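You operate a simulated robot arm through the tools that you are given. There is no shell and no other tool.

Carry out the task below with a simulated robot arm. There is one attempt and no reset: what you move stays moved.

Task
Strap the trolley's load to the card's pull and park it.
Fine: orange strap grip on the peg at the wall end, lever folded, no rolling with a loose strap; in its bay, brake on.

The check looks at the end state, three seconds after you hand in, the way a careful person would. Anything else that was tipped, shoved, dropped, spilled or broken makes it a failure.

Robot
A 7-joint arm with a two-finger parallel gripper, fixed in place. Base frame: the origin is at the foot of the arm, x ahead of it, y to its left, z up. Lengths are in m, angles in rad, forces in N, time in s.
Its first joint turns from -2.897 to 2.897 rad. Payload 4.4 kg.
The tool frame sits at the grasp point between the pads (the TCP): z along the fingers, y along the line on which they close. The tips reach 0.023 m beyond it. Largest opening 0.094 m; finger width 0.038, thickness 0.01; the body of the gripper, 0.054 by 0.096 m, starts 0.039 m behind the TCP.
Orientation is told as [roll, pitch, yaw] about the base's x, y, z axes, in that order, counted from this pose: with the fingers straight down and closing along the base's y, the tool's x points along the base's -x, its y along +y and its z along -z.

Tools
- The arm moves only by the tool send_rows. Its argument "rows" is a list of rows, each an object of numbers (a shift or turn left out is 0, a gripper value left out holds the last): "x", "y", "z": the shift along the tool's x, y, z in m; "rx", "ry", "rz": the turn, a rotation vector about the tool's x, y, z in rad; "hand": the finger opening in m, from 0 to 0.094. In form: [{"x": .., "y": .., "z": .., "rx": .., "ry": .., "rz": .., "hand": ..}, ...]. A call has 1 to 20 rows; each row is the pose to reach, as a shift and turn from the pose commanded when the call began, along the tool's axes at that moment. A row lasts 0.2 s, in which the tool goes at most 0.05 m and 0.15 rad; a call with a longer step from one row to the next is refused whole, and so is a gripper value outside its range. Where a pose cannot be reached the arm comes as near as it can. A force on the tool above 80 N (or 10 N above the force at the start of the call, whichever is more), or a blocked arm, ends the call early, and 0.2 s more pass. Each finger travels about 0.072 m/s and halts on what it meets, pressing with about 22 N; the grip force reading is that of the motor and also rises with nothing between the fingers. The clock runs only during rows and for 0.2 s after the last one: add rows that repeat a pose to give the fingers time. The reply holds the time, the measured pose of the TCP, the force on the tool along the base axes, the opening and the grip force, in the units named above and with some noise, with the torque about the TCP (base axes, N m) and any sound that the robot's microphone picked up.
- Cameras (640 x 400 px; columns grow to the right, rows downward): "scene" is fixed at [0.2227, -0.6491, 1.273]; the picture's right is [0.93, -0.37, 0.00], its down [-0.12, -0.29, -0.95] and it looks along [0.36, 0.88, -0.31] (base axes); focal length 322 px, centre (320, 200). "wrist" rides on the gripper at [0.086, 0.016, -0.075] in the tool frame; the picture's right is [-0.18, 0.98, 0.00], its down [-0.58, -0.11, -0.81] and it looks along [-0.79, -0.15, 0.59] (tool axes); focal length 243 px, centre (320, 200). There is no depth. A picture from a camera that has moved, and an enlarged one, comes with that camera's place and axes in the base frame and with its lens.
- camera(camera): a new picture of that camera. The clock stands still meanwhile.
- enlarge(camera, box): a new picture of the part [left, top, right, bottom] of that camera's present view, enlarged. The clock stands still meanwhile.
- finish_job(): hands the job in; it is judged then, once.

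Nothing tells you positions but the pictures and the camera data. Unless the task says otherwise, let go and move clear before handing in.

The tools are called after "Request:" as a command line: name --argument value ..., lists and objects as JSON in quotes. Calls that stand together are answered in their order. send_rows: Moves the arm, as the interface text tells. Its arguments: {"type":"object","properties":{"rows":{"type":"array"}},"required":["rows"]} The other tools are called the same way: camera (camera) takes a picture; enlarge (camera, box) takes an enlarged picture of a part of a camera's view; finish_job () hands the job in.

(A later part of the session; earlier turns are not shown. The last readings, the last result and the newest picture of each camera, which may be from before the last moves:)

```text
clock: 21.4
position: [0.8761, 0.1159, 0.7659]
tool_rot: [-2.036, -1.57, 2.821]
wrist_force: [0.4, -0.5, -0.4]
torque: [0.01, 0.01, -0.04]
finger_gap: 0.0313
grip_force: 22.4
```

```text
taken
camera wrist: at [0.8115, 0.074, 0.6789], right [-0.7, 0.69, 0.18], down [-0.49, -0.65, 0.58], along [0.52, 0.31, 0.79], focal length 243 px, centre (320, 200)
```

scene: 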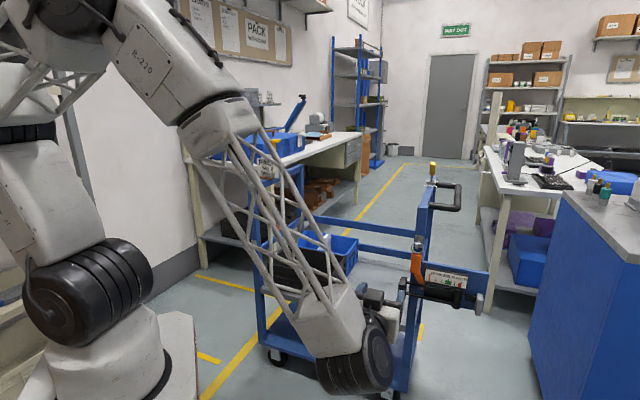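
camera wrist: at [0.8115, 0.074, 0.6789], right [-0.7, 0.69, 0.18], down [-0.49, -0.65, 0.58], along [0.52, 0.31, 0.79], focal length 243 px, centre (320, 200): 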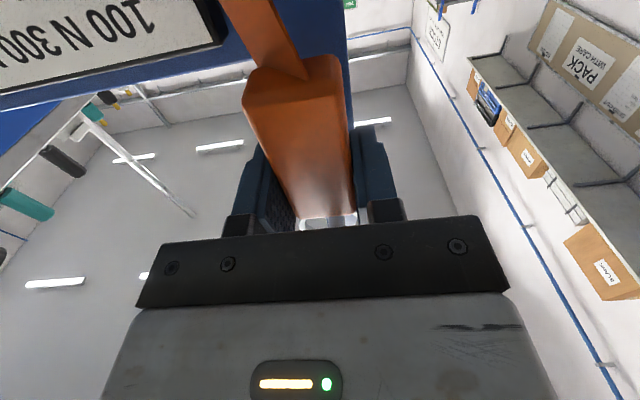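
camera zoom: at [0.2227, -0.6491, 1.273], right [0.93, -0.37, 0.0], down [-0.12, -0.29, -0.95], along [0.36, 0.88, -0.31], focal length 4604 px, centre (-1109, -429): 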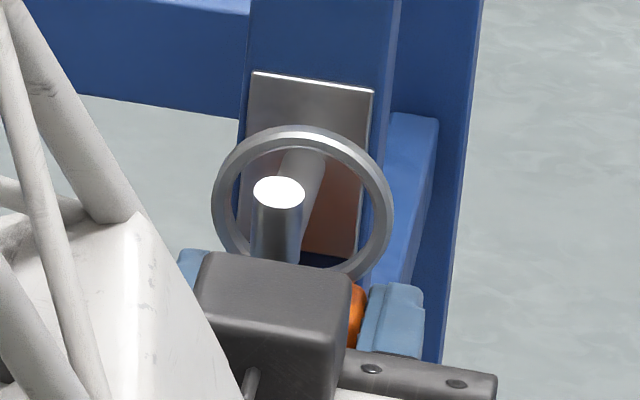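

The ring is now level with the stub's middle. I'll draw it straight back off the hook.

Request:
send_rows --rows '[{"z": -0.006}, {"z": -0.012}, {"z": -0.012}]'

Request:
enlarge --camera "scene" --box '[405, 230, 435, 258]'

```text
clock: 22.2
position: [0.8668, 0.1055, 0.767]
tool_rot: [-1.78, -1.569, 2.563]
wrist_force: [-0.1, 0.4, -0.8]
torque: [0.01, 0.03, 0.0]
finger_gap: 0.0315
grip_force: 22.0
```

```text
14.29 times, centred on (420, 244) of scene
camera zoom: at [0.2227, -0.6491, 1.273], right [0.93, -0.37, 0.0], down [-0.12, -0.29, -0.95], along [0.36, 0.88, -0.31], focal length 4604 px, centre (-1109, -429)
```

zoom: 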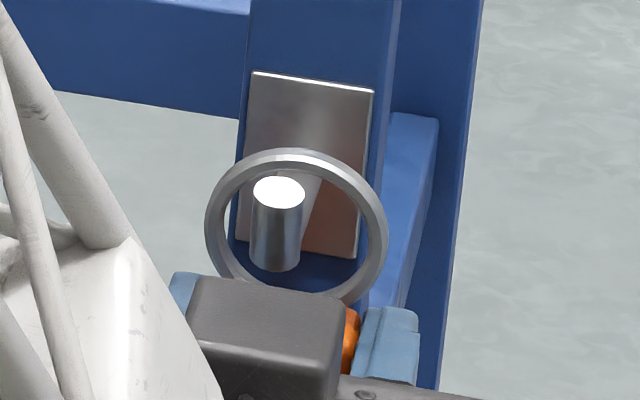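

Request:
send_rows --rows '[{"z": -0.008}, {"z": -0.016}, {"z": -0.016}]'

Request:
enlarge --camera "scene" --box '[405, 230, 435, 258]'

```text
clock: 23.0
position: [0.857, 0.0945, 0.7666]
tool_rot: [-1.957, -1.568, 2.743]
wrist_force: [-0.5, 0.6, -1.0]
torque: [0.0, 0.01, 0.01]
finger_gap: 0.0313
grip_force: 22.1
```

```text
14.29 times, centred on (420, 244) of scene
camera zoom: at [0.2227, -0.6491, 1.273], right [0.93, -0.37, 0.0], down [-0.12, -0.29, -0.95], along [0.36, 0.88, -0.31], focal length 4604 px, centre (-1109, -429)
```

zoom: 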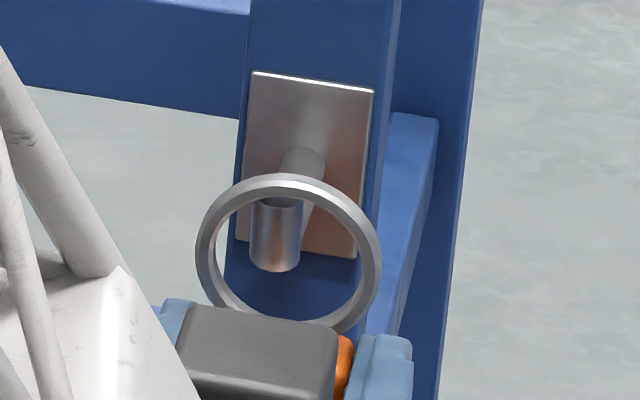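

Request:
send_rows --rows '[{"z": -0.01}, {"z": -0.02}, {"z": -0.04}, {"z": -0.06}, {"z": -0.08}, {"z": -0.08}]'

Request:
camera --camera "scene"

Request:
camera --camera "wrist"

```text
clock: 24.4
position: [0.8011, 0.0391, 0.7675]
tool_rot: [-1.985, -1.569, 2.771]
wrist_force: [0.0, 0.5, -1.1]
torque: [0.02, 0.01, -0.01]
finger_gap: 0.0313
grip_force: 22.1
```

```text
taken
```

scene: 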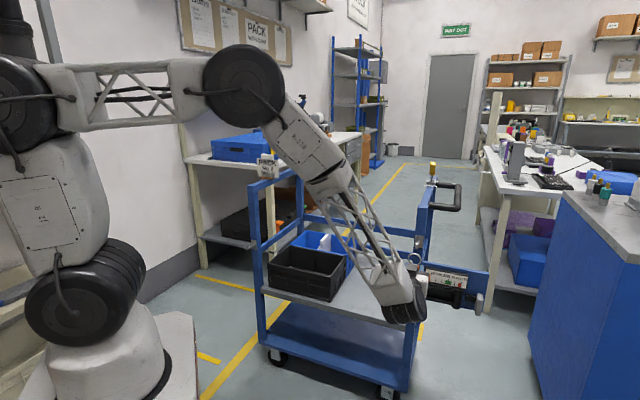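

```text
taken
camera wrist: at [0.7355, -0.0031, 0.679], right [-0.7, 0.7, 0.18], down [-0.49, -0.65, 0.58], along [0.52, 0.31, 0.79], focal length 243 px, centre (320, 200)
```

wrist: 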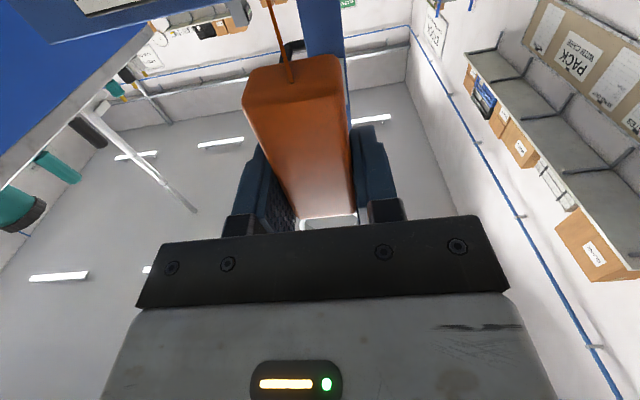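

The ring is free and the strap pays out without resistance. I'll carry it along the trolley face toward the wall-end peg, keeping it behind the lever's handle line.

Request:
send_rows --rows '[{"z": 0.02}, {"z": 0.04, "y": 0.02}, {"z": 0.04, "y": 0.06}, {"z": 0.04, "y": 0.1}, {"z": 0.04, "y": 0.14, "x": 0.01}, {"z": 0.04, "y": 0.18, "x": 0.02}, {"z": 0.04, "y": 0.22, "x": 0.03}, {"z": 0.04, "y": 0.26, "x": 0.04}, {"z": 0.04, "y": 0.3, "x": 0.05}, {"z": 0.04, "y": 0.34, "x": 0.06}, {"z": 0.04, "y": 0.38, "x": 0.07}, {"z": 0.03, "y": 0.42, "x": 0.08}, {"z": 0.02, "y": 0.46, "x": 0.09}, {"z": 0.01, "y": 0.5, "x": 0.1}, {"z": 0.0, "y": 0.54, "x": 0.11}, {"z": 0.0, "y": 0.54, "x": 0.11}]'

Request:
camera --camera "scene"

Request:
camera --camera "wrist"

```text
clock: 27.8
position: [0.4819, 0.3594, 0.6773]
tool_rot: [1.405, -1.5, -0.55]
wrist_force: [0.4, -0.3, -0.7]
torque: [-0.02, 0.0, 0.01]
finger_gap: 0.0317
grip_force: 22.1
out of reach, approached as far as the arm can: row 11, 12, 13, 14, 15, 16
```

```text
taken
```

scene: 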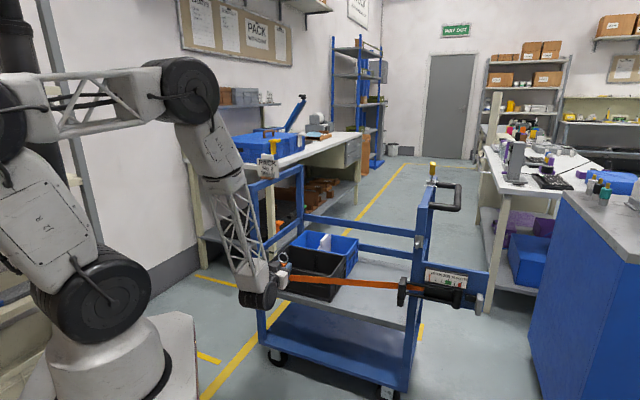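

```text
taken
camera wrist: at [0.4142, 0.3169, 0.5909], right [-0.73, 0.64, 0.25], down [-0.41, -0.7, 0.58], along [0.55, 0.32, 0.77], focal length 243 px, centre (320, 200)
```

wrist: 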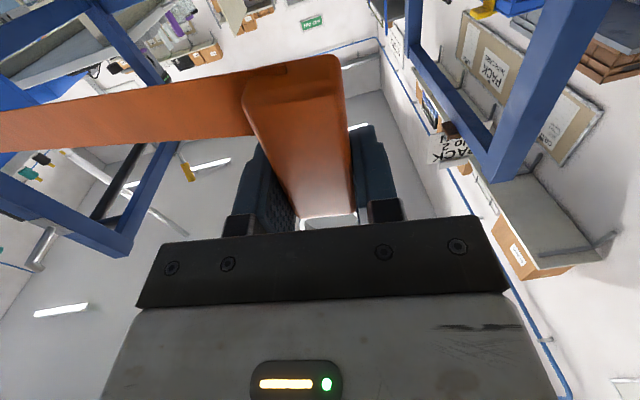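

The strap pays out well, but the horizontal wrist hits a joint limit here. Tilting the tool downward should help, and it also suits hooking the ring over the stub, so I'll back off a little and tilt.

Request:
send_rows --rows '[{"y": -0.04, "z": -0.01, "ry": 0.0}, {"y": -0.08, "z": -0.02, "ry": 0.1}, {"y": -0.08, "z": -0.02, "ry": 0.2}, {"y": -0.08, "z": -0.02, "ry": 0.3}, {"y": -0.08, "z": -0.02, "ry": 0.4}, {"y": -0.08, "z": -0.02, "ry": 0.5}, {"y": -0.08, "z": -0.02, "ry": 0.6}, {"y": -0.08, "z": -0.02, "ry": 0.6}]'

Request:
camera --camera "scene"

Request:
camera --camera "wrist"

```text
clock: 29.6
position: [0.5266, 0.2904, 0.6708]
tool_rot: [0.122, -0.954, 0.752]
wrist_force: [-0.2, -0.5, -0.7]
torque: [0.0, 0.02, 0.0]
finger_gap: 0.0314
grip_force: 21.6
```

```text
taken
```

scene: 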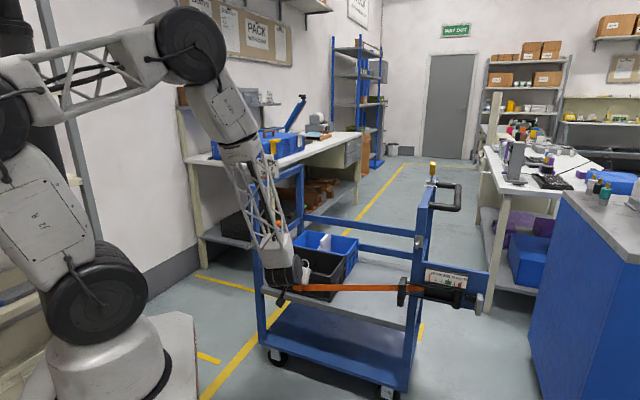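

```text
taken
camera wrist: at [0.4402, 0.2198, 0.6428], right [-0.66, 0.72, 0.22], down [-0.08, -0.36, 0.93], along [0.75, 0.6, 0.3], focal length 243 px, centre (320, 200)
```

wrist: 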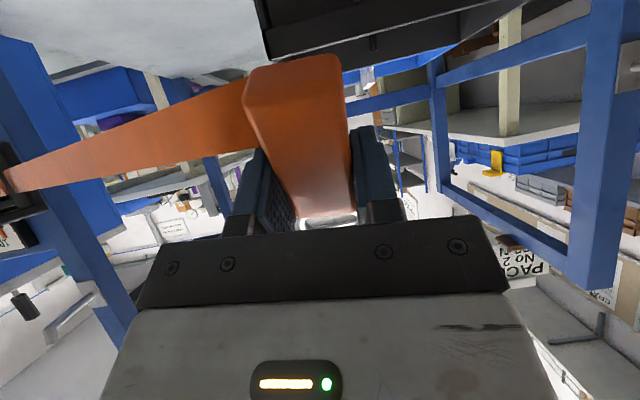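

The tilt works. I'll correct the small roll error and continue toward the peg.

Request:
send_rows --rows '[{"rx": 0.05, "rz": -0.01}, {"rx": 0.095, "rz": -0.019}, {"rx": 0.095, "rz": -0.019, "y": 0.04}, {"rx": 0.095, "rz": -0.019, "y": 0.08}, {"rx": 0.095, "rz": -0.019, "y": 0.12}, {"rx": 0.095, "rz": -0.019, "y": 0.16}, {"rx": 0.095, "rz": -0.019, "y": 0.2}, {"rx": 0.095, "rz": -0.019, "y": 0.2}]'

Request:
camera --camera "scene"

Request:
camera --camera "wrist"

```text
clock: 31.4
position: [0.4354, 0.3586, 0.6851]
tool_rot: [-0.017, -0.955, 0.86]
wrist_force: [0.5, 0.2, -0.3]
torque: [0.03, 0.0, 0.03]
finger_gap: 0.0317
grip_force: 21.7
out of reach, approached as far as the arm can: row 5, 6, 7, 8
```

```text
taken
```

scene: 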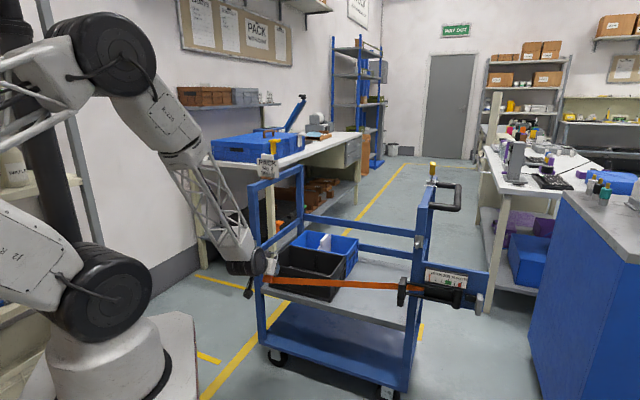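

```text
taken
camera wrist: at [0.3498, 0.2859, 0.6558], right [-0.67, 0.73, 0.14], down [-0.14, -0.31, 0.94], along [0.73, 0.61, 0.31], focal length 243 px, centre (320, 200)
```

wrist: 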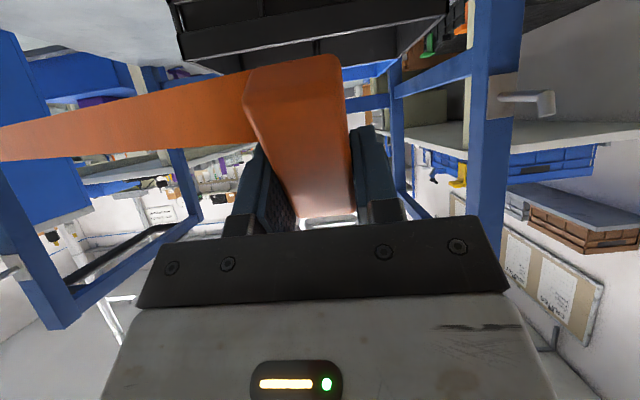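

The peg is now in view on the right of the wrist picture, but the reach is still limited. I'll tilt the tool closer to straight down so the ring can drop over the upturned stub.

Request:
send_rows --rows '[{"x": -0.02, "z": -0.02}, {"x": -0.04, "z": -0.04, "ry": 0.1}, {"x": -0.05, "z": -0.05, "ry": 0.2}, {"x": -0.05, "z": -0.05, "ry": 0.3}, {"x": -0.05, "z": -0.05, "ry": 0.4}, {"x": -0.05, "z": -0.05, "ry": 0.5}, {"x": -0.05, "z": -0.05, "ry": 0.6}, {"x": -0.05, "z": -0.05, "ry": 0.6}]'

Request:
camera --camera "scene"

Request:
camera --camera "wrist"

```text
clock: 33.2
position: [0.4268, 0.3508, 0.7557]
tool_rot: [-0.01, -0.354, 0.847]
wrist_force: [-0.8, 0.2, -1.1]
torque: [0.03, -0.03, 0.02]
finger_gap: 0.0
grip_force: 22.2
```

```text
taken
```

scene: 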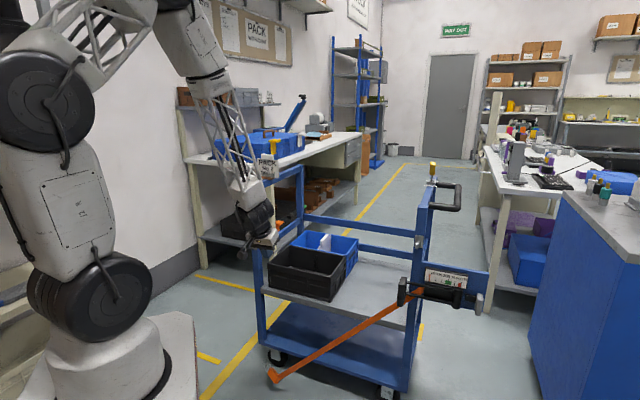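

```text
taken
camera wrist: at [0.3425, 0.2802, 0.7944], right [-0.62, 0.78, 0.05], down [0.25, 0.13, 0.96], along [0.74, 0.61, -0.28], focal length 243 px, centre (320, 200)
```

wrist: 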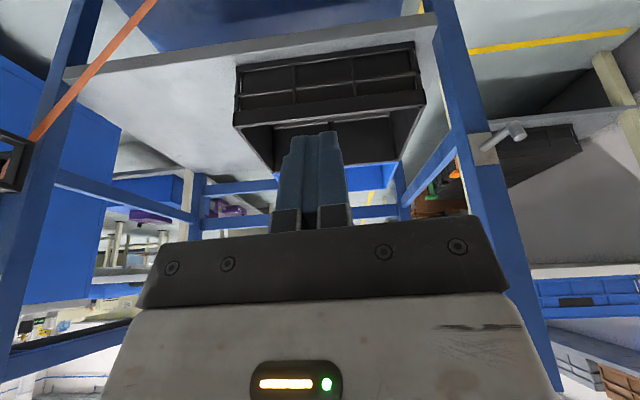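

The orange grip slipped out of the fingers and is now down by the floor in front of the trolley. I'll look at exactly how it lies.

Request:
enlarge --camera "scene" --box '[235, 330, 345, 400]'

Request:
enlarge --camera "scene" --box '[370, 230, 500, 320]'

Request:
enlarge --camera "scene" --box '[225, 190, 305, 270]'

```text
5.71 times, centred on (290, 365) of scene
camera zoom: at [0.2227, -0.6491, 1.273], right [0.93, -0.37, 0.0], down [-0.12, -0.29, -0.95], along [0.36, 0.88, -0.31], focal length 1842 px, centre (491, -743)
```

zoom: 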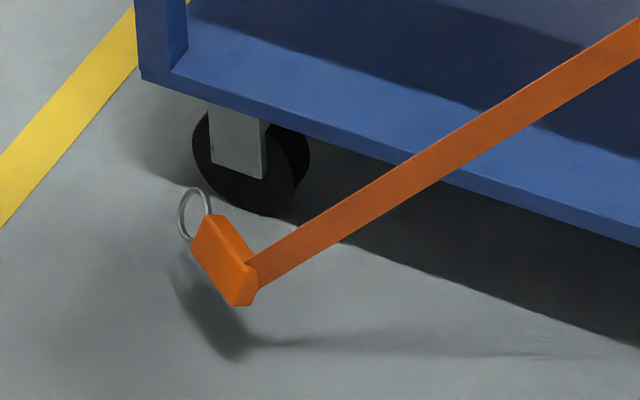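

```text
4.44 times, centred on (435, 275) of scene
camera zoom: at [0.2227, -0.6491, 1.273], right [0.93, -0.37, 0.0], down [-0.12, -0.29, -0.95], along [0.36, 0.88, -0.31], focal length 1432 px, centre (-191, -133)
```

zoom: 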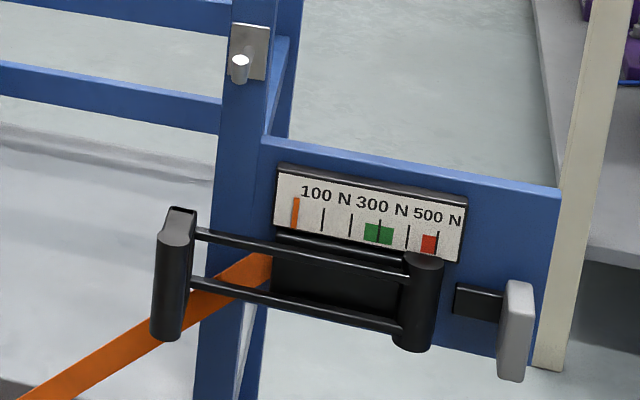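

```text
5.00 times, centred on (265, 230) of scene
camera zoom: at [0.2227, -0.6491, 1.273], right [0.93, -0.37, 0.0], down [-0.12, -0.29, -0.95], along [0.36, 0.88, -0.31], focal length 1611 px, centre (595, 50)
```

zoom: 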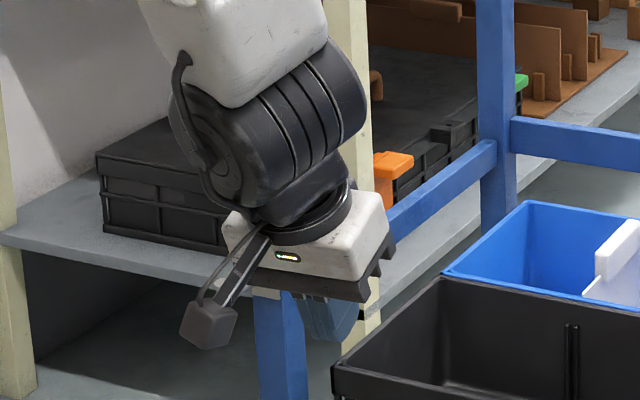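

Request:
send_rows --rows '[{"z": -0.02, "hand": 0.07}, {"z": -0.04, "hand": 0.07}, {"z": -0.06}, {"z": -0.06}, {"z": -0.06}]'

Request:
camera --camera "scene"

Request:
enlarge --camera "scene" --box '[235, 330, 345, 400]'

Request:
camera --camera "wrist"

```text
clock: 34.4
position: [0.4129, 0.3348, 0.8133]
tool_rot: [-0.009, -0.355, 0.848]
wrist_force: [0.2, 0.8, -0.1]
torque: [-0.02, 0.01, -0.01]
finger_gap: 0.0702
grip_force: 0.1
```

```text
taken
```

scene: 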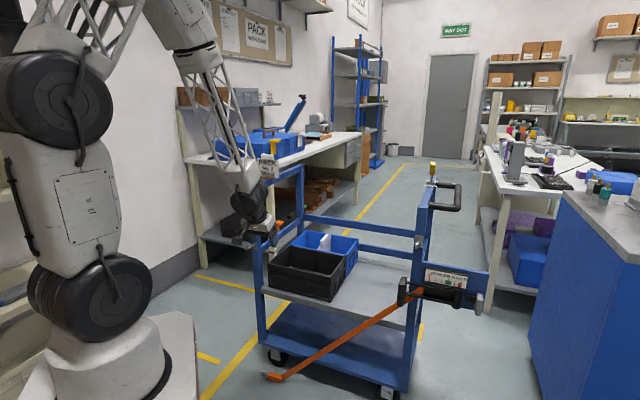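

```text
5.71 times, centred on (290, 365) of scene
camera zoom: at [0.2227, -0.6491, 1.273], right [0.93, -0.37, 0.0], down [-0.12, -0.29, -0.95], along [0.36, 0.88, -0.31], focal length 1842 px, centre (491, -743)
```

zoom: 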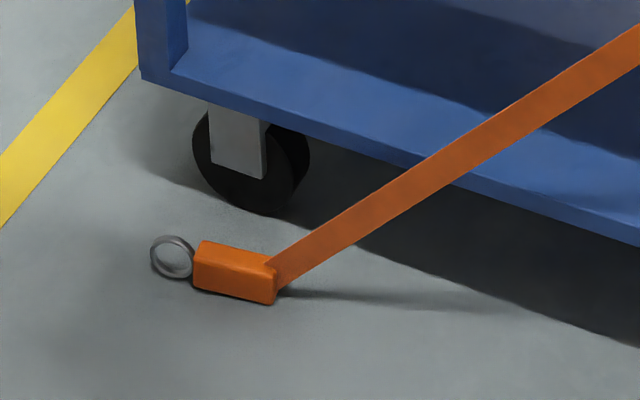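

```text
taken
camera wrist: at [0.3286, 0.2657, 0.8514], right [-0.62, 0.78, 0.05], down [0.25, 0.13, 0.96], along [0.74, 0.61, -0.28], focal length 243 px, centre (320, 200)
```

wrist: 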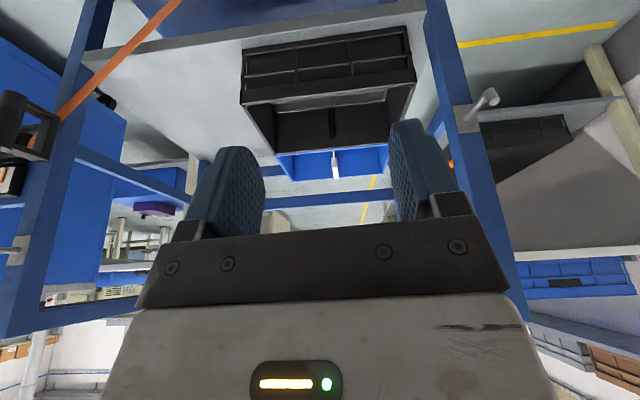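

The grip now lies flat on the floor, ring toward the wall, with the strap intact. I'll level the tool, turn it to match the grip's axis, and look down at it before picking it up.

Request:
send_rows --rows '[{"x": 0.03, "ry": 0.09}, {"x": 0.06, "ry": 0.18}, {"x": 0.08, "ry": 0.27}, {"x": 0.08, "ry": 0.355}, {"x": 0.08, "ry": 0.355}]'

```text
clock: 35.6
position: [0.3633, 0.2793, 0.7846]
tool_rot: [-0.009, 0.002, 0.844]
wrist_force: [-0.2, 0.0, 0.6]
torque: [0.01, -0.01, -0.01]
finger_gap: 0.0699
grip_force: 0.0
```

Request:
send_rows --rows '[{"rz": -0.14}, {"rz": -0.28}, {"rz": -0.42}, {"rz": -0.56}, {"rz": -0.7}, {"rz": -0.84}, {"rz": -0.98}, {"rz": -1.12}, {"rz": -1.26}, {"rz": -1.4}, {"rz": -1.54}, {"rz": -1.636}, {"rz": -1.636}]'

Request:
camera --camera "wrist"

Request:
camera --camera "scene"

```text
clock: 38.4
position: [0.364, 0.2785, 0.785]
tool_rot: [0.0, 0.011, 2.481]
wrist_force: [0.1, -0.4, -0.1]
torque: [0.01, 0.02, 0.0]
finger_gap: 0.0699
grip_force: 0.0
```

```text
taken
camera wrist: at [0.4209, 0.2128, 0.8591], right [-0.75, -0.66, 0.0], down [-0.4, 0.45, 0.8], along [-0.53, 0.6, -0.6], focal length 243 px, centre (320, 200)
```

wrist: 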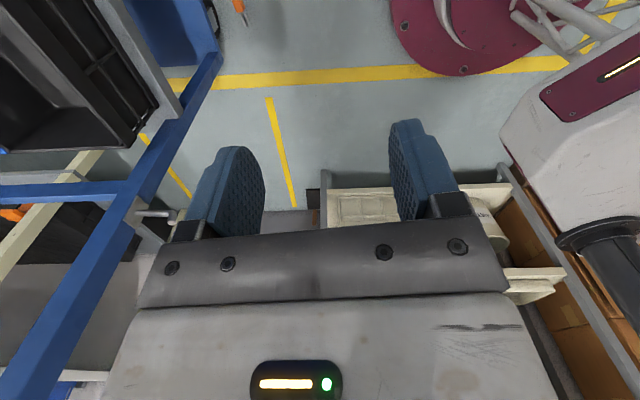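

```text
taken
```

scene: 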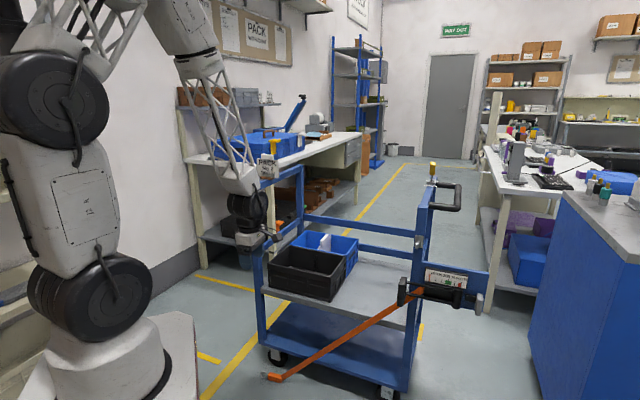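

Request:
send_rows --rows '[{"x": -0.016, "y": -0.034, "z": 0.02}, {"x": -0.032, "y": -0.068, "z": 0.04}, {"x": -0.048, "y": -0.1, "z": 0.06}, {"x": -0.048, "y": -0.1, "z": 0.105}, {"x": -0.048, "y": -0.1, "z": 0.15}, {"x": -0.048, "y": -0.1, "z": 0.195}, {"x": -0.048, "y": -0.1, "z": 0.24}, {"x": -0.048, "y": -0.1, "z": 0.285}, {"x": -0.048, "y": -0.1, "z": 0.33}, {"x": -0.048, "y": -0.1, "z": 0.375}, {"x": -0.048, "y": -0.1, "z": 0.42}, {"x": -0.048, "y": -0.1, "z": 0.465}, {"x": -0.048, "y": -0.1, "z": 0.5}, {"x": -0.048, "y": -0.1, "z": 0.5}]'

Request:
camera --camera "wrist"

Request:
camera --camera "scene"

```text
clock: 41.4
position: [0.3908, 0.3849, 0.2842]
tool_rot: [0.001, 0.008, 2.482]
wrist_force: [-0.5, 0.1, 0.5]
torque: [-0.04, -0.03, 0.02]
finger_gap: 0.07
grip_force: 0.2
```

```text
taken
camera wrist: at [0.4476, 0.3189, 0.3581], right [-0.75, -0.66, 0.0], down [-0.4, 0.45, 0.8], along [-0.53, 0.6, -0.6], focal length 243 px, centre (320, 200)
```

wrist: 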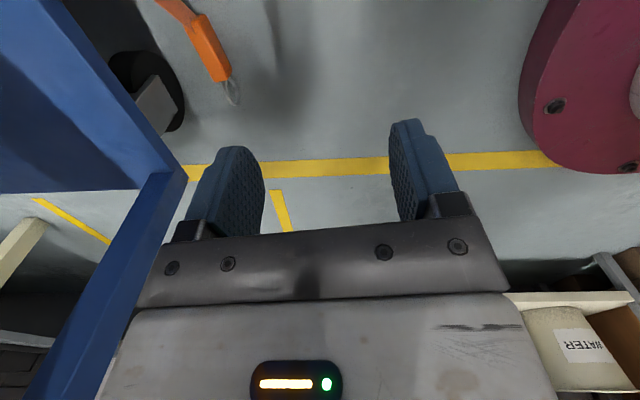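

```text
taken
```

scene: 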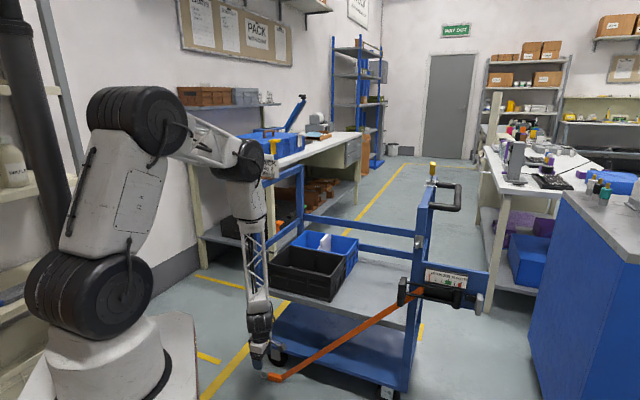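

Request:
enlarge --camera "wrist" --box '[130, 0, 290, 130]'

Request:
enlarge --camera "scene" --box '[245, 345, 305, 395]'

```text
3.08 times, centred on (210, 65) of wrist
camera zoom: at [0.4476, 0.3189, 0.3581], right [-0.75, -0.66, 0.0], down [-0.4, 0.45, 0.8], along [-0.53, 0.6, -0.6], focal length 746 px, centre (658, 615)
```

zoom: 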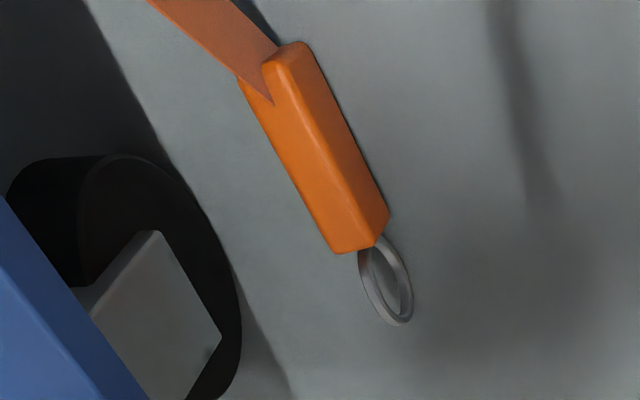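

```text
8.00 times, centred on (275, 370) of scene
camera zoom: at [0.2227, -0.6491, 1.273], right [0.93, -0.37, 0.0], down [-0.12, -0.29, -0.95], along [0.36, 0.88, -0.31], focal length 2578 px, centre (680, -1160)
```

zoom: 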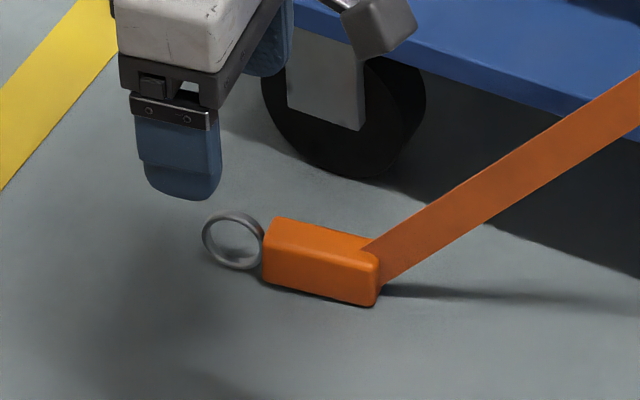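

I can see how the grip lies: on its narrow edge, with the ring upright and the body along the trolley face. I'll lean the tool away from the trolley and move over it.

Request:
send_rows --rows '[{"rx": 0.1, "hand": 0.045}, {"rx": 0.2}, {"rx": 0.314}, {"rx": 0.314}]'

```text
clock: 42.4
position: [0.3913, 0.3845, 0.2847]
tool_rot: [-0.313, 0.011, 2.481]
wrist_force: [-0.7, 0.0, -0.3]
torque: [0.0, -0.02, 0.0]
finger_gap: 0.045
grip_force: 0.0
```

Request:
send_rows --rows '[{"x": -0.005, "y": -0.013, "z": 0.036}, {"x": -0.01, "y": -0.026, "z": 0.073}, {"x": -0.014, "y": -0.039, "z": 0.109}, {"x": -0.018, "y": -0.052, "z": 0.145}, {"x": -0.019, "y": -0.063, "z": 0.182}, {"x": -0.019, "y": -0.063, "z": 0.182}]'

Request:
camera --camera "wrist"

Request:
enlarge --camera "scene" --box '[225, 310, 335, 400]'

```text
clock: 43.8
position: [0.4489, 0.4859, 0.1316]
tool_rot: [-0.315, 0.008, 2.48]
wrist_force: [0.2, 0.0, 0.0]
torque: [-0.02, 0.01, -0.01]
finger_gap: 0.0448
grip_force: 0.1
```

```text
taken
camera wrist: at [0.4924, 0.4025, 0.1961], right [-0.72, -0.63, -0.31], down [-0.55, 0.25, 0.79], along [-0.42, 0.74, -0.52], focal length 243 px, centre (320, 200)
```

wrist: 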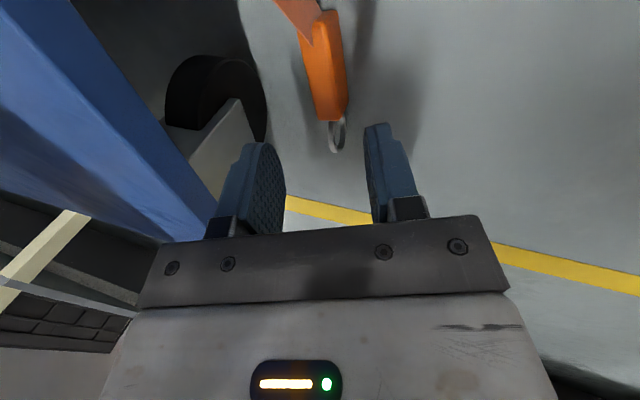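

```text
4.44 times, centred on (280, 355) of scene
camera zoom: at [0.2227, -0.6491, 1.273], right [0.93, -0.37, 0.0], down [-0.12, -0.29, -0.95], along [0.36, 0.88, -0.31], focal length 1432 px, centre (498, -489)
```

zoom: 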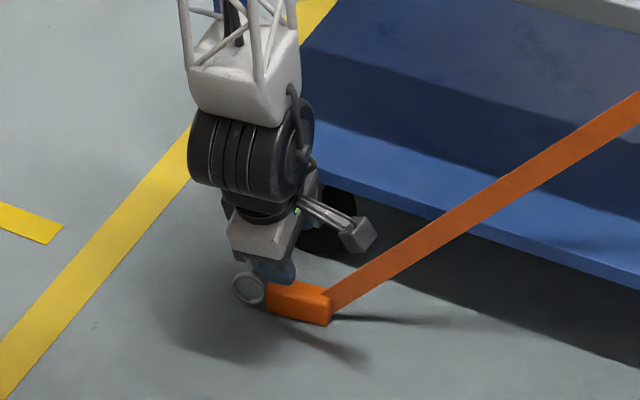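

Request:
enlarge --camera "wrist" --box '[250, 0, 410, 170]'

```text
2.35 times, centred on (330, 85) of wrist
camera zoom: at [0.4924, 0.4025, 0.1961], right [-0.72, -0.63, -0.31], down [-0.55, 0.25, 0.79], along [-0.42, 0.74, -0.52], focal length 571 px, centre (296, 471)
```

zoom: 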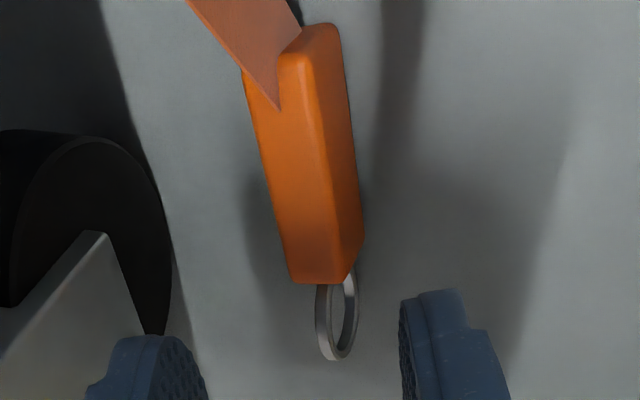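

Request:
send_rows --rows '[{"x": -0.003, "z": 0.03, "hand": 0.037}, {"x": -0.005, "z": 0.06}, {"x": -0.005, "z": 0.085}, {"x": -0.005, "z": 0.1}, {"x": -0.005, "z": 0.1}]'

Request:
camera --camera "wrist"

Request:
enlarge --camera "scene" --box '[225, 310, 335, 400]'

```text
clock: 45.0
position: [0.4649, 0.5126, 0.0362]
tool_rot: [-0.314, 0.01, 2.481]
wrist_force: [0.3, 0.1, -0.6]
torque: [0.02, -0.02, -0.02]
finger_gap: 0.0371
grip_force: 0.1
```

```text
taken
camera wrist: at [0.508, 0.4296, 0.1007], right [-0.72, -0.63, -0.31], down [-0.55, 0.25, 0.79], along [-0.42, 0.74, -0.52], focal length 243 px, centre (320, 200)
```

wrist: 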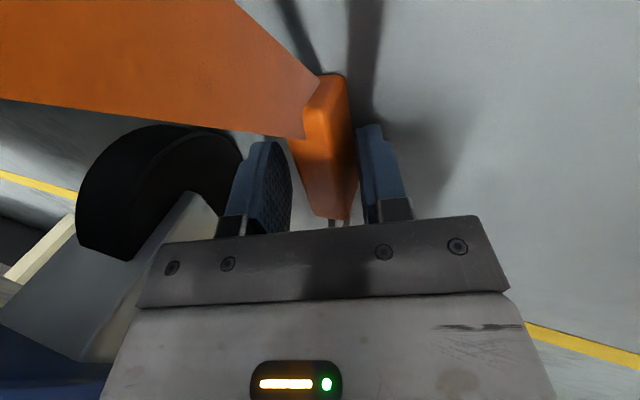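

```text
4.44 times, centred on (280, 355) of scene
camera zoom: at [0.2227, -0.6491, 1.273], right [0.93, -0.37, 0.0], down [-0.12, -0.29, -0.95], along [0.36, 0.88, -0.31], focal length 1432 px, centre (498, -489)
```

zoom: 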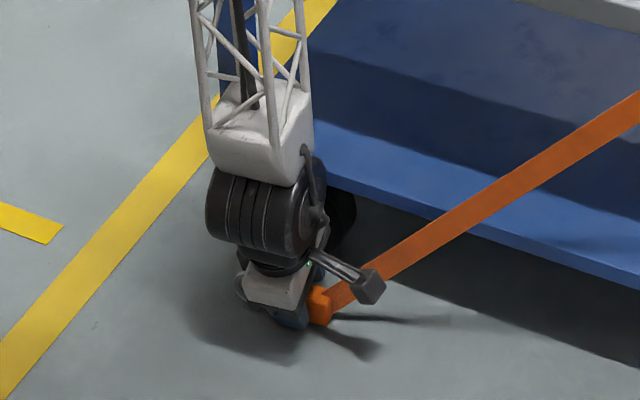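

The grip body is between the fingers, so I'll close on it.

Request:
send_rows --rows '[{"hand": 0.025}, {"hand": 0.015}, {"hand": 0.005}, {"hand": 0.0}, {"hand": 0.0}]'

Request:
camera --camera "wrist"

```text
clock: 46.2
position: [0.4643, 0.5123, 0.0359]
tool_rot: [-0.315, 0.011, 2.482]
wrist_force: [0.6, 1.8, 0.7]
torque: [-0.05, -0.07, 0.01]
finger_gap: 0.0214
grip_force: 22.4
```

```text
taken
camera wrist: at [0.5078, 0.4294, 0.1008], right [-0.72, -0.63, -0.31], down [-0.55, 0.25, 0.79], along [-0.42, 0.74, -0.52], focal length 243 px, centre (320, 200)
```

wrist: 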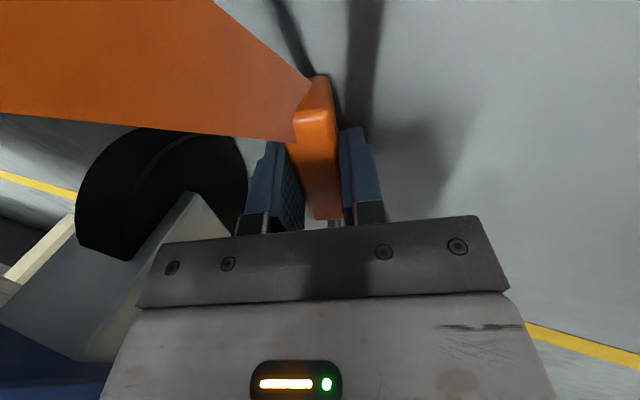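

Request:
send_rows --rows '[{"y": -0.002, "z": -0.008}, {"y": 0.008, "z": -0.022}, {"y": 0.024, "z": -0.028}, {"y": 0.04, "z": -0.034}, {"y": 0.056, "z": -0.039}, {"y": 0.072, "z": -0.044}, {"y": 0.09, "z": -0.05}, {"y": 0.108, "z": -0.056}, {"y": 0.108, "z": -0.056}]'

Request:
camera --camera "wrist"

Request:
enlarge --camera "scene" --box '[205, 310, 335, 400]'

```text
clock: 48.2
position: [0.3901, 0.4162, 0.0553]
tool_rot: [-0.314, 0.011, 2.482]
wrist_force: [-0.4, -0.1, -1.3]
torque: [-0.02, -0.01, 0.03]
finger_gap: 0.0217
grip_force: 21.7
```

```text
taken
camera wrist: at [0.4335, 0.3339, 0.1207], right [-0.72, -0.63, -0.31], down [-0.55, 0.25, 0.79], along [-0.42, 0.74, -0.52], focal length 243 px, centre (320, 200)
```

wrist: 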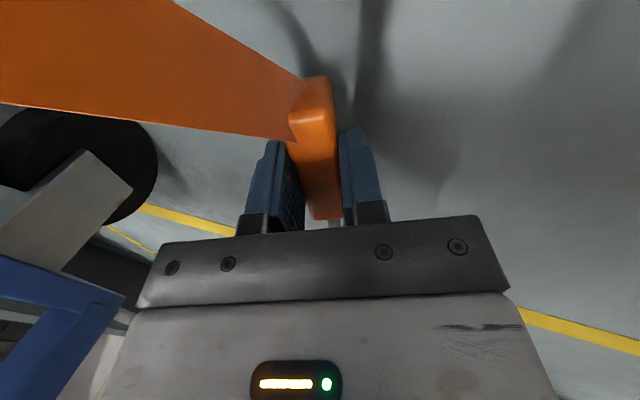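

```text
4.44 times, centred on (270, 355) of scene
camera zoom: at [0.2227, -0.6491, 1.273], right [0.93, -0.37, 0.0], down [-0.12, -0.29, -0.95], along [0.36, 0.88, -0.31], focal length 1432 px, centre (542, -489)
```

zoom: 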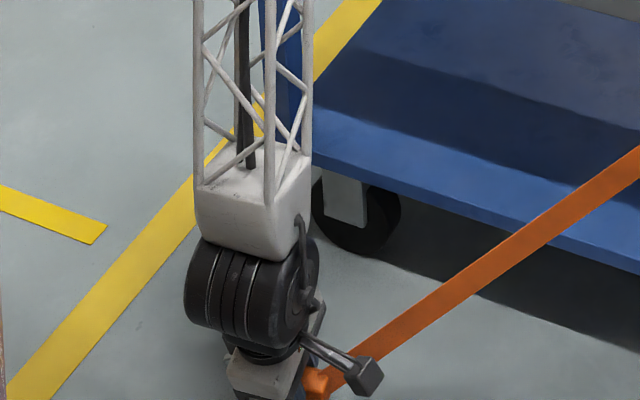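

It's held and clear of the trolley. I'll make the tool vertical, set the grip down, and take a deeper, firmer hold.

Request:
send_rows --rows '[{"rx": -0.08}, {"rx": -0.16}, {"rx": -0.24}, {"rx": -0.314}, {"rx": -0.314}]'

Request:
camera --camera "wrist"

```text
clock: 49.4
position: [0.3906, 0.4185, 0.0556]
tool_rot: [0.002, 0.009, 2.483]
wrist_force: [0.9, 0.3, -1.2]
torque: [-0.02, 0.02, 0.0]
finger_gap: 0.0217
grip_force: 22.3
```

```text
taken
camera wrist: at [0.4472, 0.3523, 0.1295], right [-0.75, -0.66, 0.0], down [-0.4, 0.45, 0.8], along [-0.53, 0.6, -0.6], focal length 243 px, centre (320, 200)
```

wrist: 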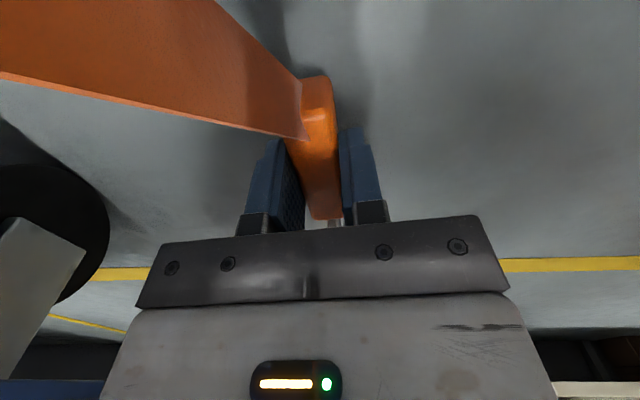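

Request:
send_rows --rows '[{"z": 0.008}, {"z": 0.014}, {"z": 0.018}, {"z": 0.018}]'

```text
clock: 50.4
position: [0.3895, 0.4164, 0.0366]
tool_rot: [0.0, 0.01, 2.48]
wrist_force: [0.0, 0.3, -1.7]
torque: [-0.01, -0.02, 0.01]
finger_gap: 0.0215
grip_force: 21.8
```

Request:
send_rows --rows '[{"z": 0.002}, {"z": 0.004}, {"z": 0.004}]'

Request:
camera --camera "wrist"

```text
clock: 51.2
position: [0.3902, 0.4177, 0.0336]
tool_rot: [-0.001, 0.01, 2.483]
wrist_force: [0.8, -3.0, 19.2]
torque: [-0.04, 0.05, 0.04]
finger_gap: 0.0218
grip_force: 21.8
```

```text
taken
camera wrist: at [0.4479, 0.3526, 0.1075], right [-0.75, -0.66, 0.0], down [-0.4, 0.45, 0.8], along [-0.53, 0.6, -0.6], focal length 243 px, centre (320, 200)
```

wrist: 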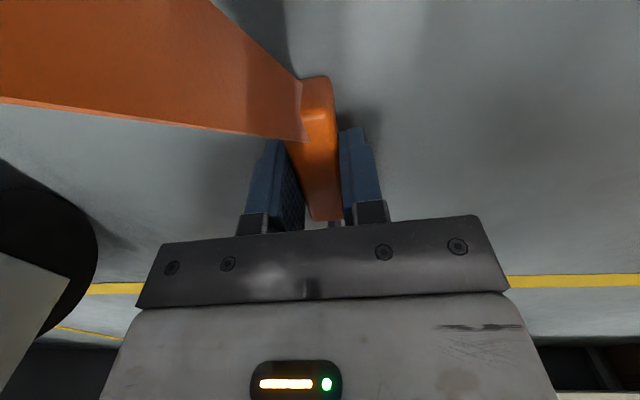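

Request:
send_rows --rows '[{"z": -0.001, "hand": 0.03}, {"z": 0.0, "hand": 0.034}, {"z": 0.003}, {"z": 0.0055}, {"z": 0.0055}]'

Request:
camera --camera "wrist"

```text
clock: 52.4
position: [0.3911, 0.4173, 0.0281]
tool_rot: [0.001, 0.01, 2.482]
wrist_force: [0.2, 0.3, 0.4]
torque: [0.0, 0.02, 0.02]
finger_gap: 0.0342
grip_force: 0.1
```

```text
taken
camera wrist: at [0.4477, 0.3522, 0.1019], right [-0.75, -0.66, 0.0], down [-0.4, 0.45, 0.8], along [-0.53, 0.6, -0.6], focal length 243 px, centre (320, 200)
```

wrist: 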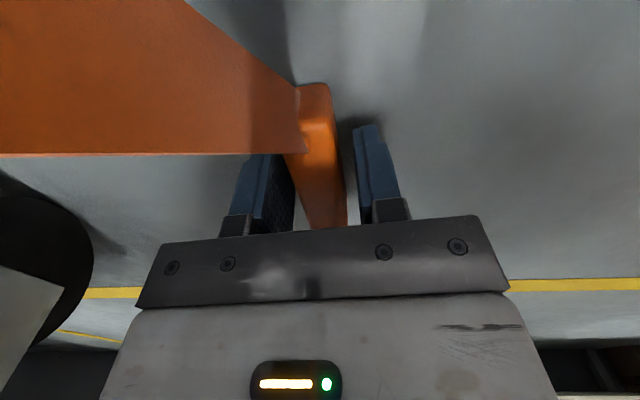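

Request:
send_rows --rows '[{"z": 0.0015, "hand": 0.025}, {"z": 0.0015, "hand": 0.015}, {"z": 0.0015, "hand": 0.0}, {"z": 0.0015, "hand": 0.0}, {"z": 0.0015, "hand": 0.0}]'

Request:
camera --camera "wrist"

```text
clock: 53.6
position: [0.3907, 0.4171, 0.0269]
tool_rot: [-0.001, 0.009, 2.483]
wrist_force: [1.1, 0.1, 6.7]
torque: [0.03, 0.03, 0.03]
finger_gap: 0.0215
grip_force: 21.7
```

```text
taken
camera wrist: at [0.4479, 0.3524, 0.1006], right [-0.75, -0.66, 0.0], down [-0.4, 0.45, 0.8], along [-0.53, 0.6, -0.6], focal length 243 px, centre (320, 200)
```

wrist: 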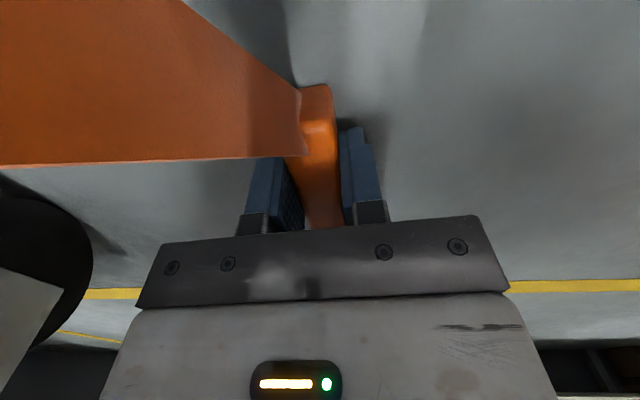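

I now have a deeper hold, with the ring pointing toward the wall and the strap trailing the right way. I'll lift it slowly, clear of the trolley.

Request:
send_rows --rows '[{"z": -0.02}, {"z": -0.045, "y": 0.01}, {"z": -0.07, "y": 0.02}, {"z": -0.095, "y": 0.03}, {"z": -0.12, "y": 0.04}, {"z": -0.145, "y": 0.05}, {"z": -0.17, "y": 0.05}, {"z": -0.2, "y": 0.05}, {"z": -0.23, "y": 0.05}, {"z": -0.26, "y": 0.05}, {"z": -0.29, "y": 0.05}, {"z": -0.32, "y": 0.05}, {"z": -0.35, "y": 0.05}, {"z": -0.38, "y": 0.05}, {"z": -0.41, "y": 0.05}, {"z": -0.44, "y": 0.05}, {"z": -0.47, "y": 0.05}, {"z": -0.5, "y": 0.05}, {"z": -0.5, "y": 0.05}]'

Request:
camera --camera "scene"

Request:
camera --camera "wrist"

```text
clock: 57.6
position: [0.3556, 0.383, 0.526]
tool_rot: [0.0, 0.01, 2.483]
wrist_force: [0.1, -0.2, -0.9]
torque: [0.03, 0.02, -0.02]
finger_gap: 0.0218
grip_force: 22.0
```

```text
taken
```

scene: 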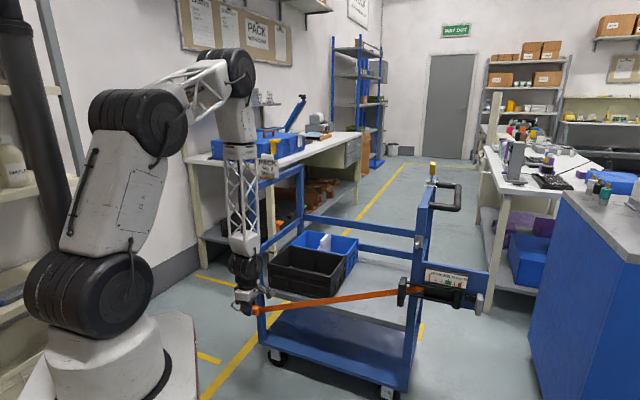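

```text
taken
camera wrist: at [0.413, 0.3166, 0.6003], right [-0.75, -0.66, 0.0], down [-0.4, 0.45, 0.8], along [-0.53, 0.6, -0.6], focal length 243 px, centre (320, 200)
```

wrist: 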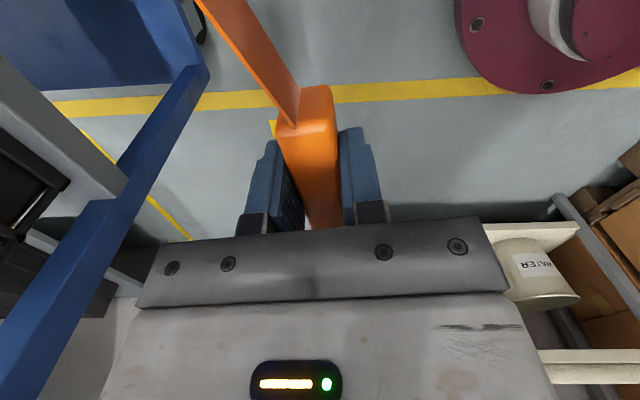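

Request:
send_rows --rows '[{"z": -0.02}, {"z": -0.045, "x": -0.005}, {"z": -0.07, "x": -0.01, "y": -0.005}, {"z": -0.095, "x": -0.018, "y": -0.015}, {"z": -0.12, "x": -0.026, "y": -0.028}, {"z": -0.145, "x": -0.034, "y": -0.041}, {"z": -0.154, "x": -0.043, "y": -0.054}, {"z": -0.154, "x": -0.043, "y": -0.064}, {"z": -0.154, "x": -0.043, "y": -0.064}]'

Request:
camera --camera "scene"

Request:
camera --camera "wrist"

```text
clock: 59.6
position: [0.3602, 0.4595, 0.6822]
tool_rot: [0.001, 0.01, 2.484]
wrist_force: [-0.5, -0.5, -1.0]
torque: [0.01, 0.04, -0.04]
finger_gap: 0.0214
grip_force: 22.7
out of reach, approached as far as the arm can: row 4, 5
```

```text
taken
```

scene: 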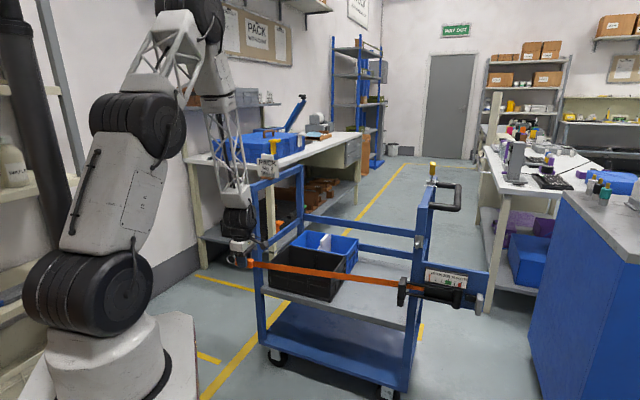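

```text
taken
camera wrist: at [0.4178, 0.3935, 0.754], right [-0.75, -0.66, 0.0], down [-0.4, 0.45, 0.8], along [-0.53, 0.6, -0.6], focal length 243 px, centre (320, 200)
```

wrist: 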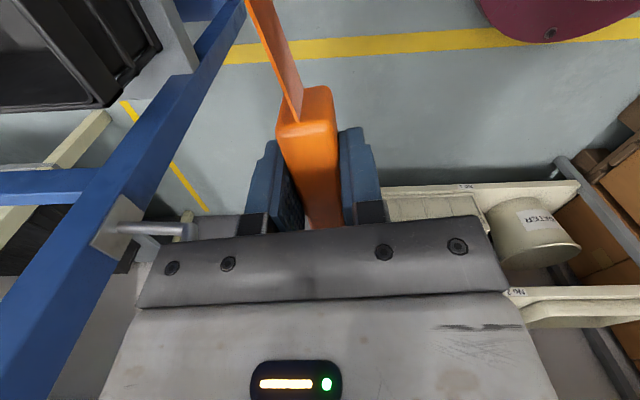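

Request:
enlarge --camera "scene" --box '[215, 225, 285, 285]'

Request:
enlarge --camera "wrist" --box '[70, 60, 400, 250]'

```text
6.67 times, centred on (250, 255) of scene
camera zoom: at [0.2227, -0.6491, 1.273], right [0.93, -0.37, 0.0], down [-0.12, -0.29, -0.95], along [0.36, 0.88, -0.31], focal length 2148 px, centre (787, -167)
```

zoom: 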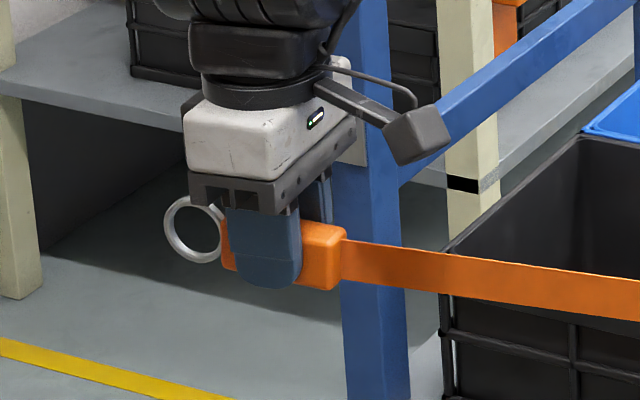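

```text
1.94 times, centred on (235, 155) of wrist
camera zoom: at [0.4178, 0.3935, 0.754], right [-0.75, -0.66, 0.0], down [-0.4, 0.45, 0.8], along [-0.53, 0.6, -0.6], focal length 470 px, centre (485, 287)
```

zoom: 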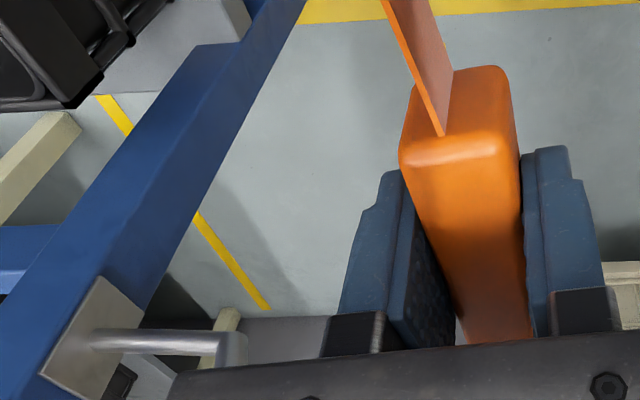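

The scene view shows the ring upright and facing the peg. I'll square the yaw to the trolley and lean the wrist away from the post.

Request:
send_rows --rows '[{"ry": -0.07, "rz": 0.03}, {"ry": -0.14, "rz": 0.06}, {"ry": -0.21, "rz": 0.09}, {"ry": -0.28, "rz": 0.115}, {"ry": -0.35, "rz": 0.128}, {"ry": -0.35, "rz": 0.128}]'

Request:
enlarge --camera "scene" --box '[215, 215, 285, 275]'

Request:
camera --camera "scene"

```text
clock: 61.0
position: [0.3606, 0.459, 0.6801]
tool_rot: [0.022, -0.338, 2.351]
wrist_force: [-1.0, -0.1, -0.5]
torque: [0.07, 0.02, -0.03]
finger_gap: 0.0213
grip_force: 22.2
```

```text
6.67 times, centred on (250, 245) of scene
camera zoom: at [0.2227, -0.6491, 1.273], right [0.93, -0.37, 0.0], down [-0.12, -0.29, -0.95], along [0.36, 0.88, -0.31], focal length 2148 px, centre (787, -100)
```

zoom: 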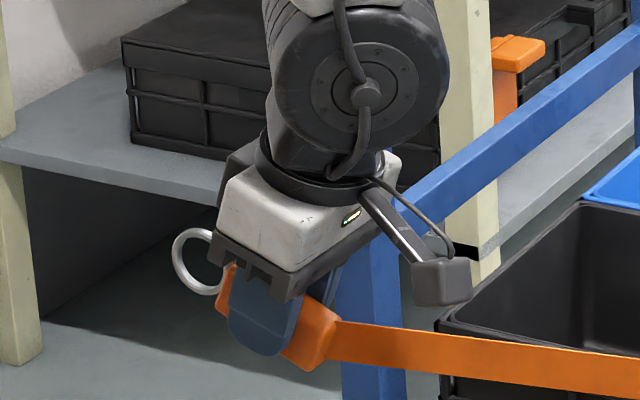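

```text
taken
```

scene: 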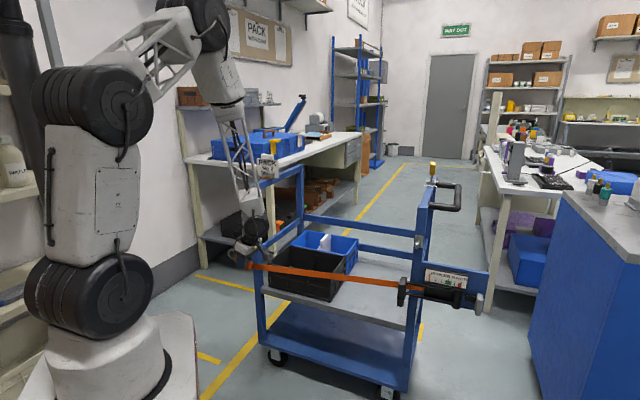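

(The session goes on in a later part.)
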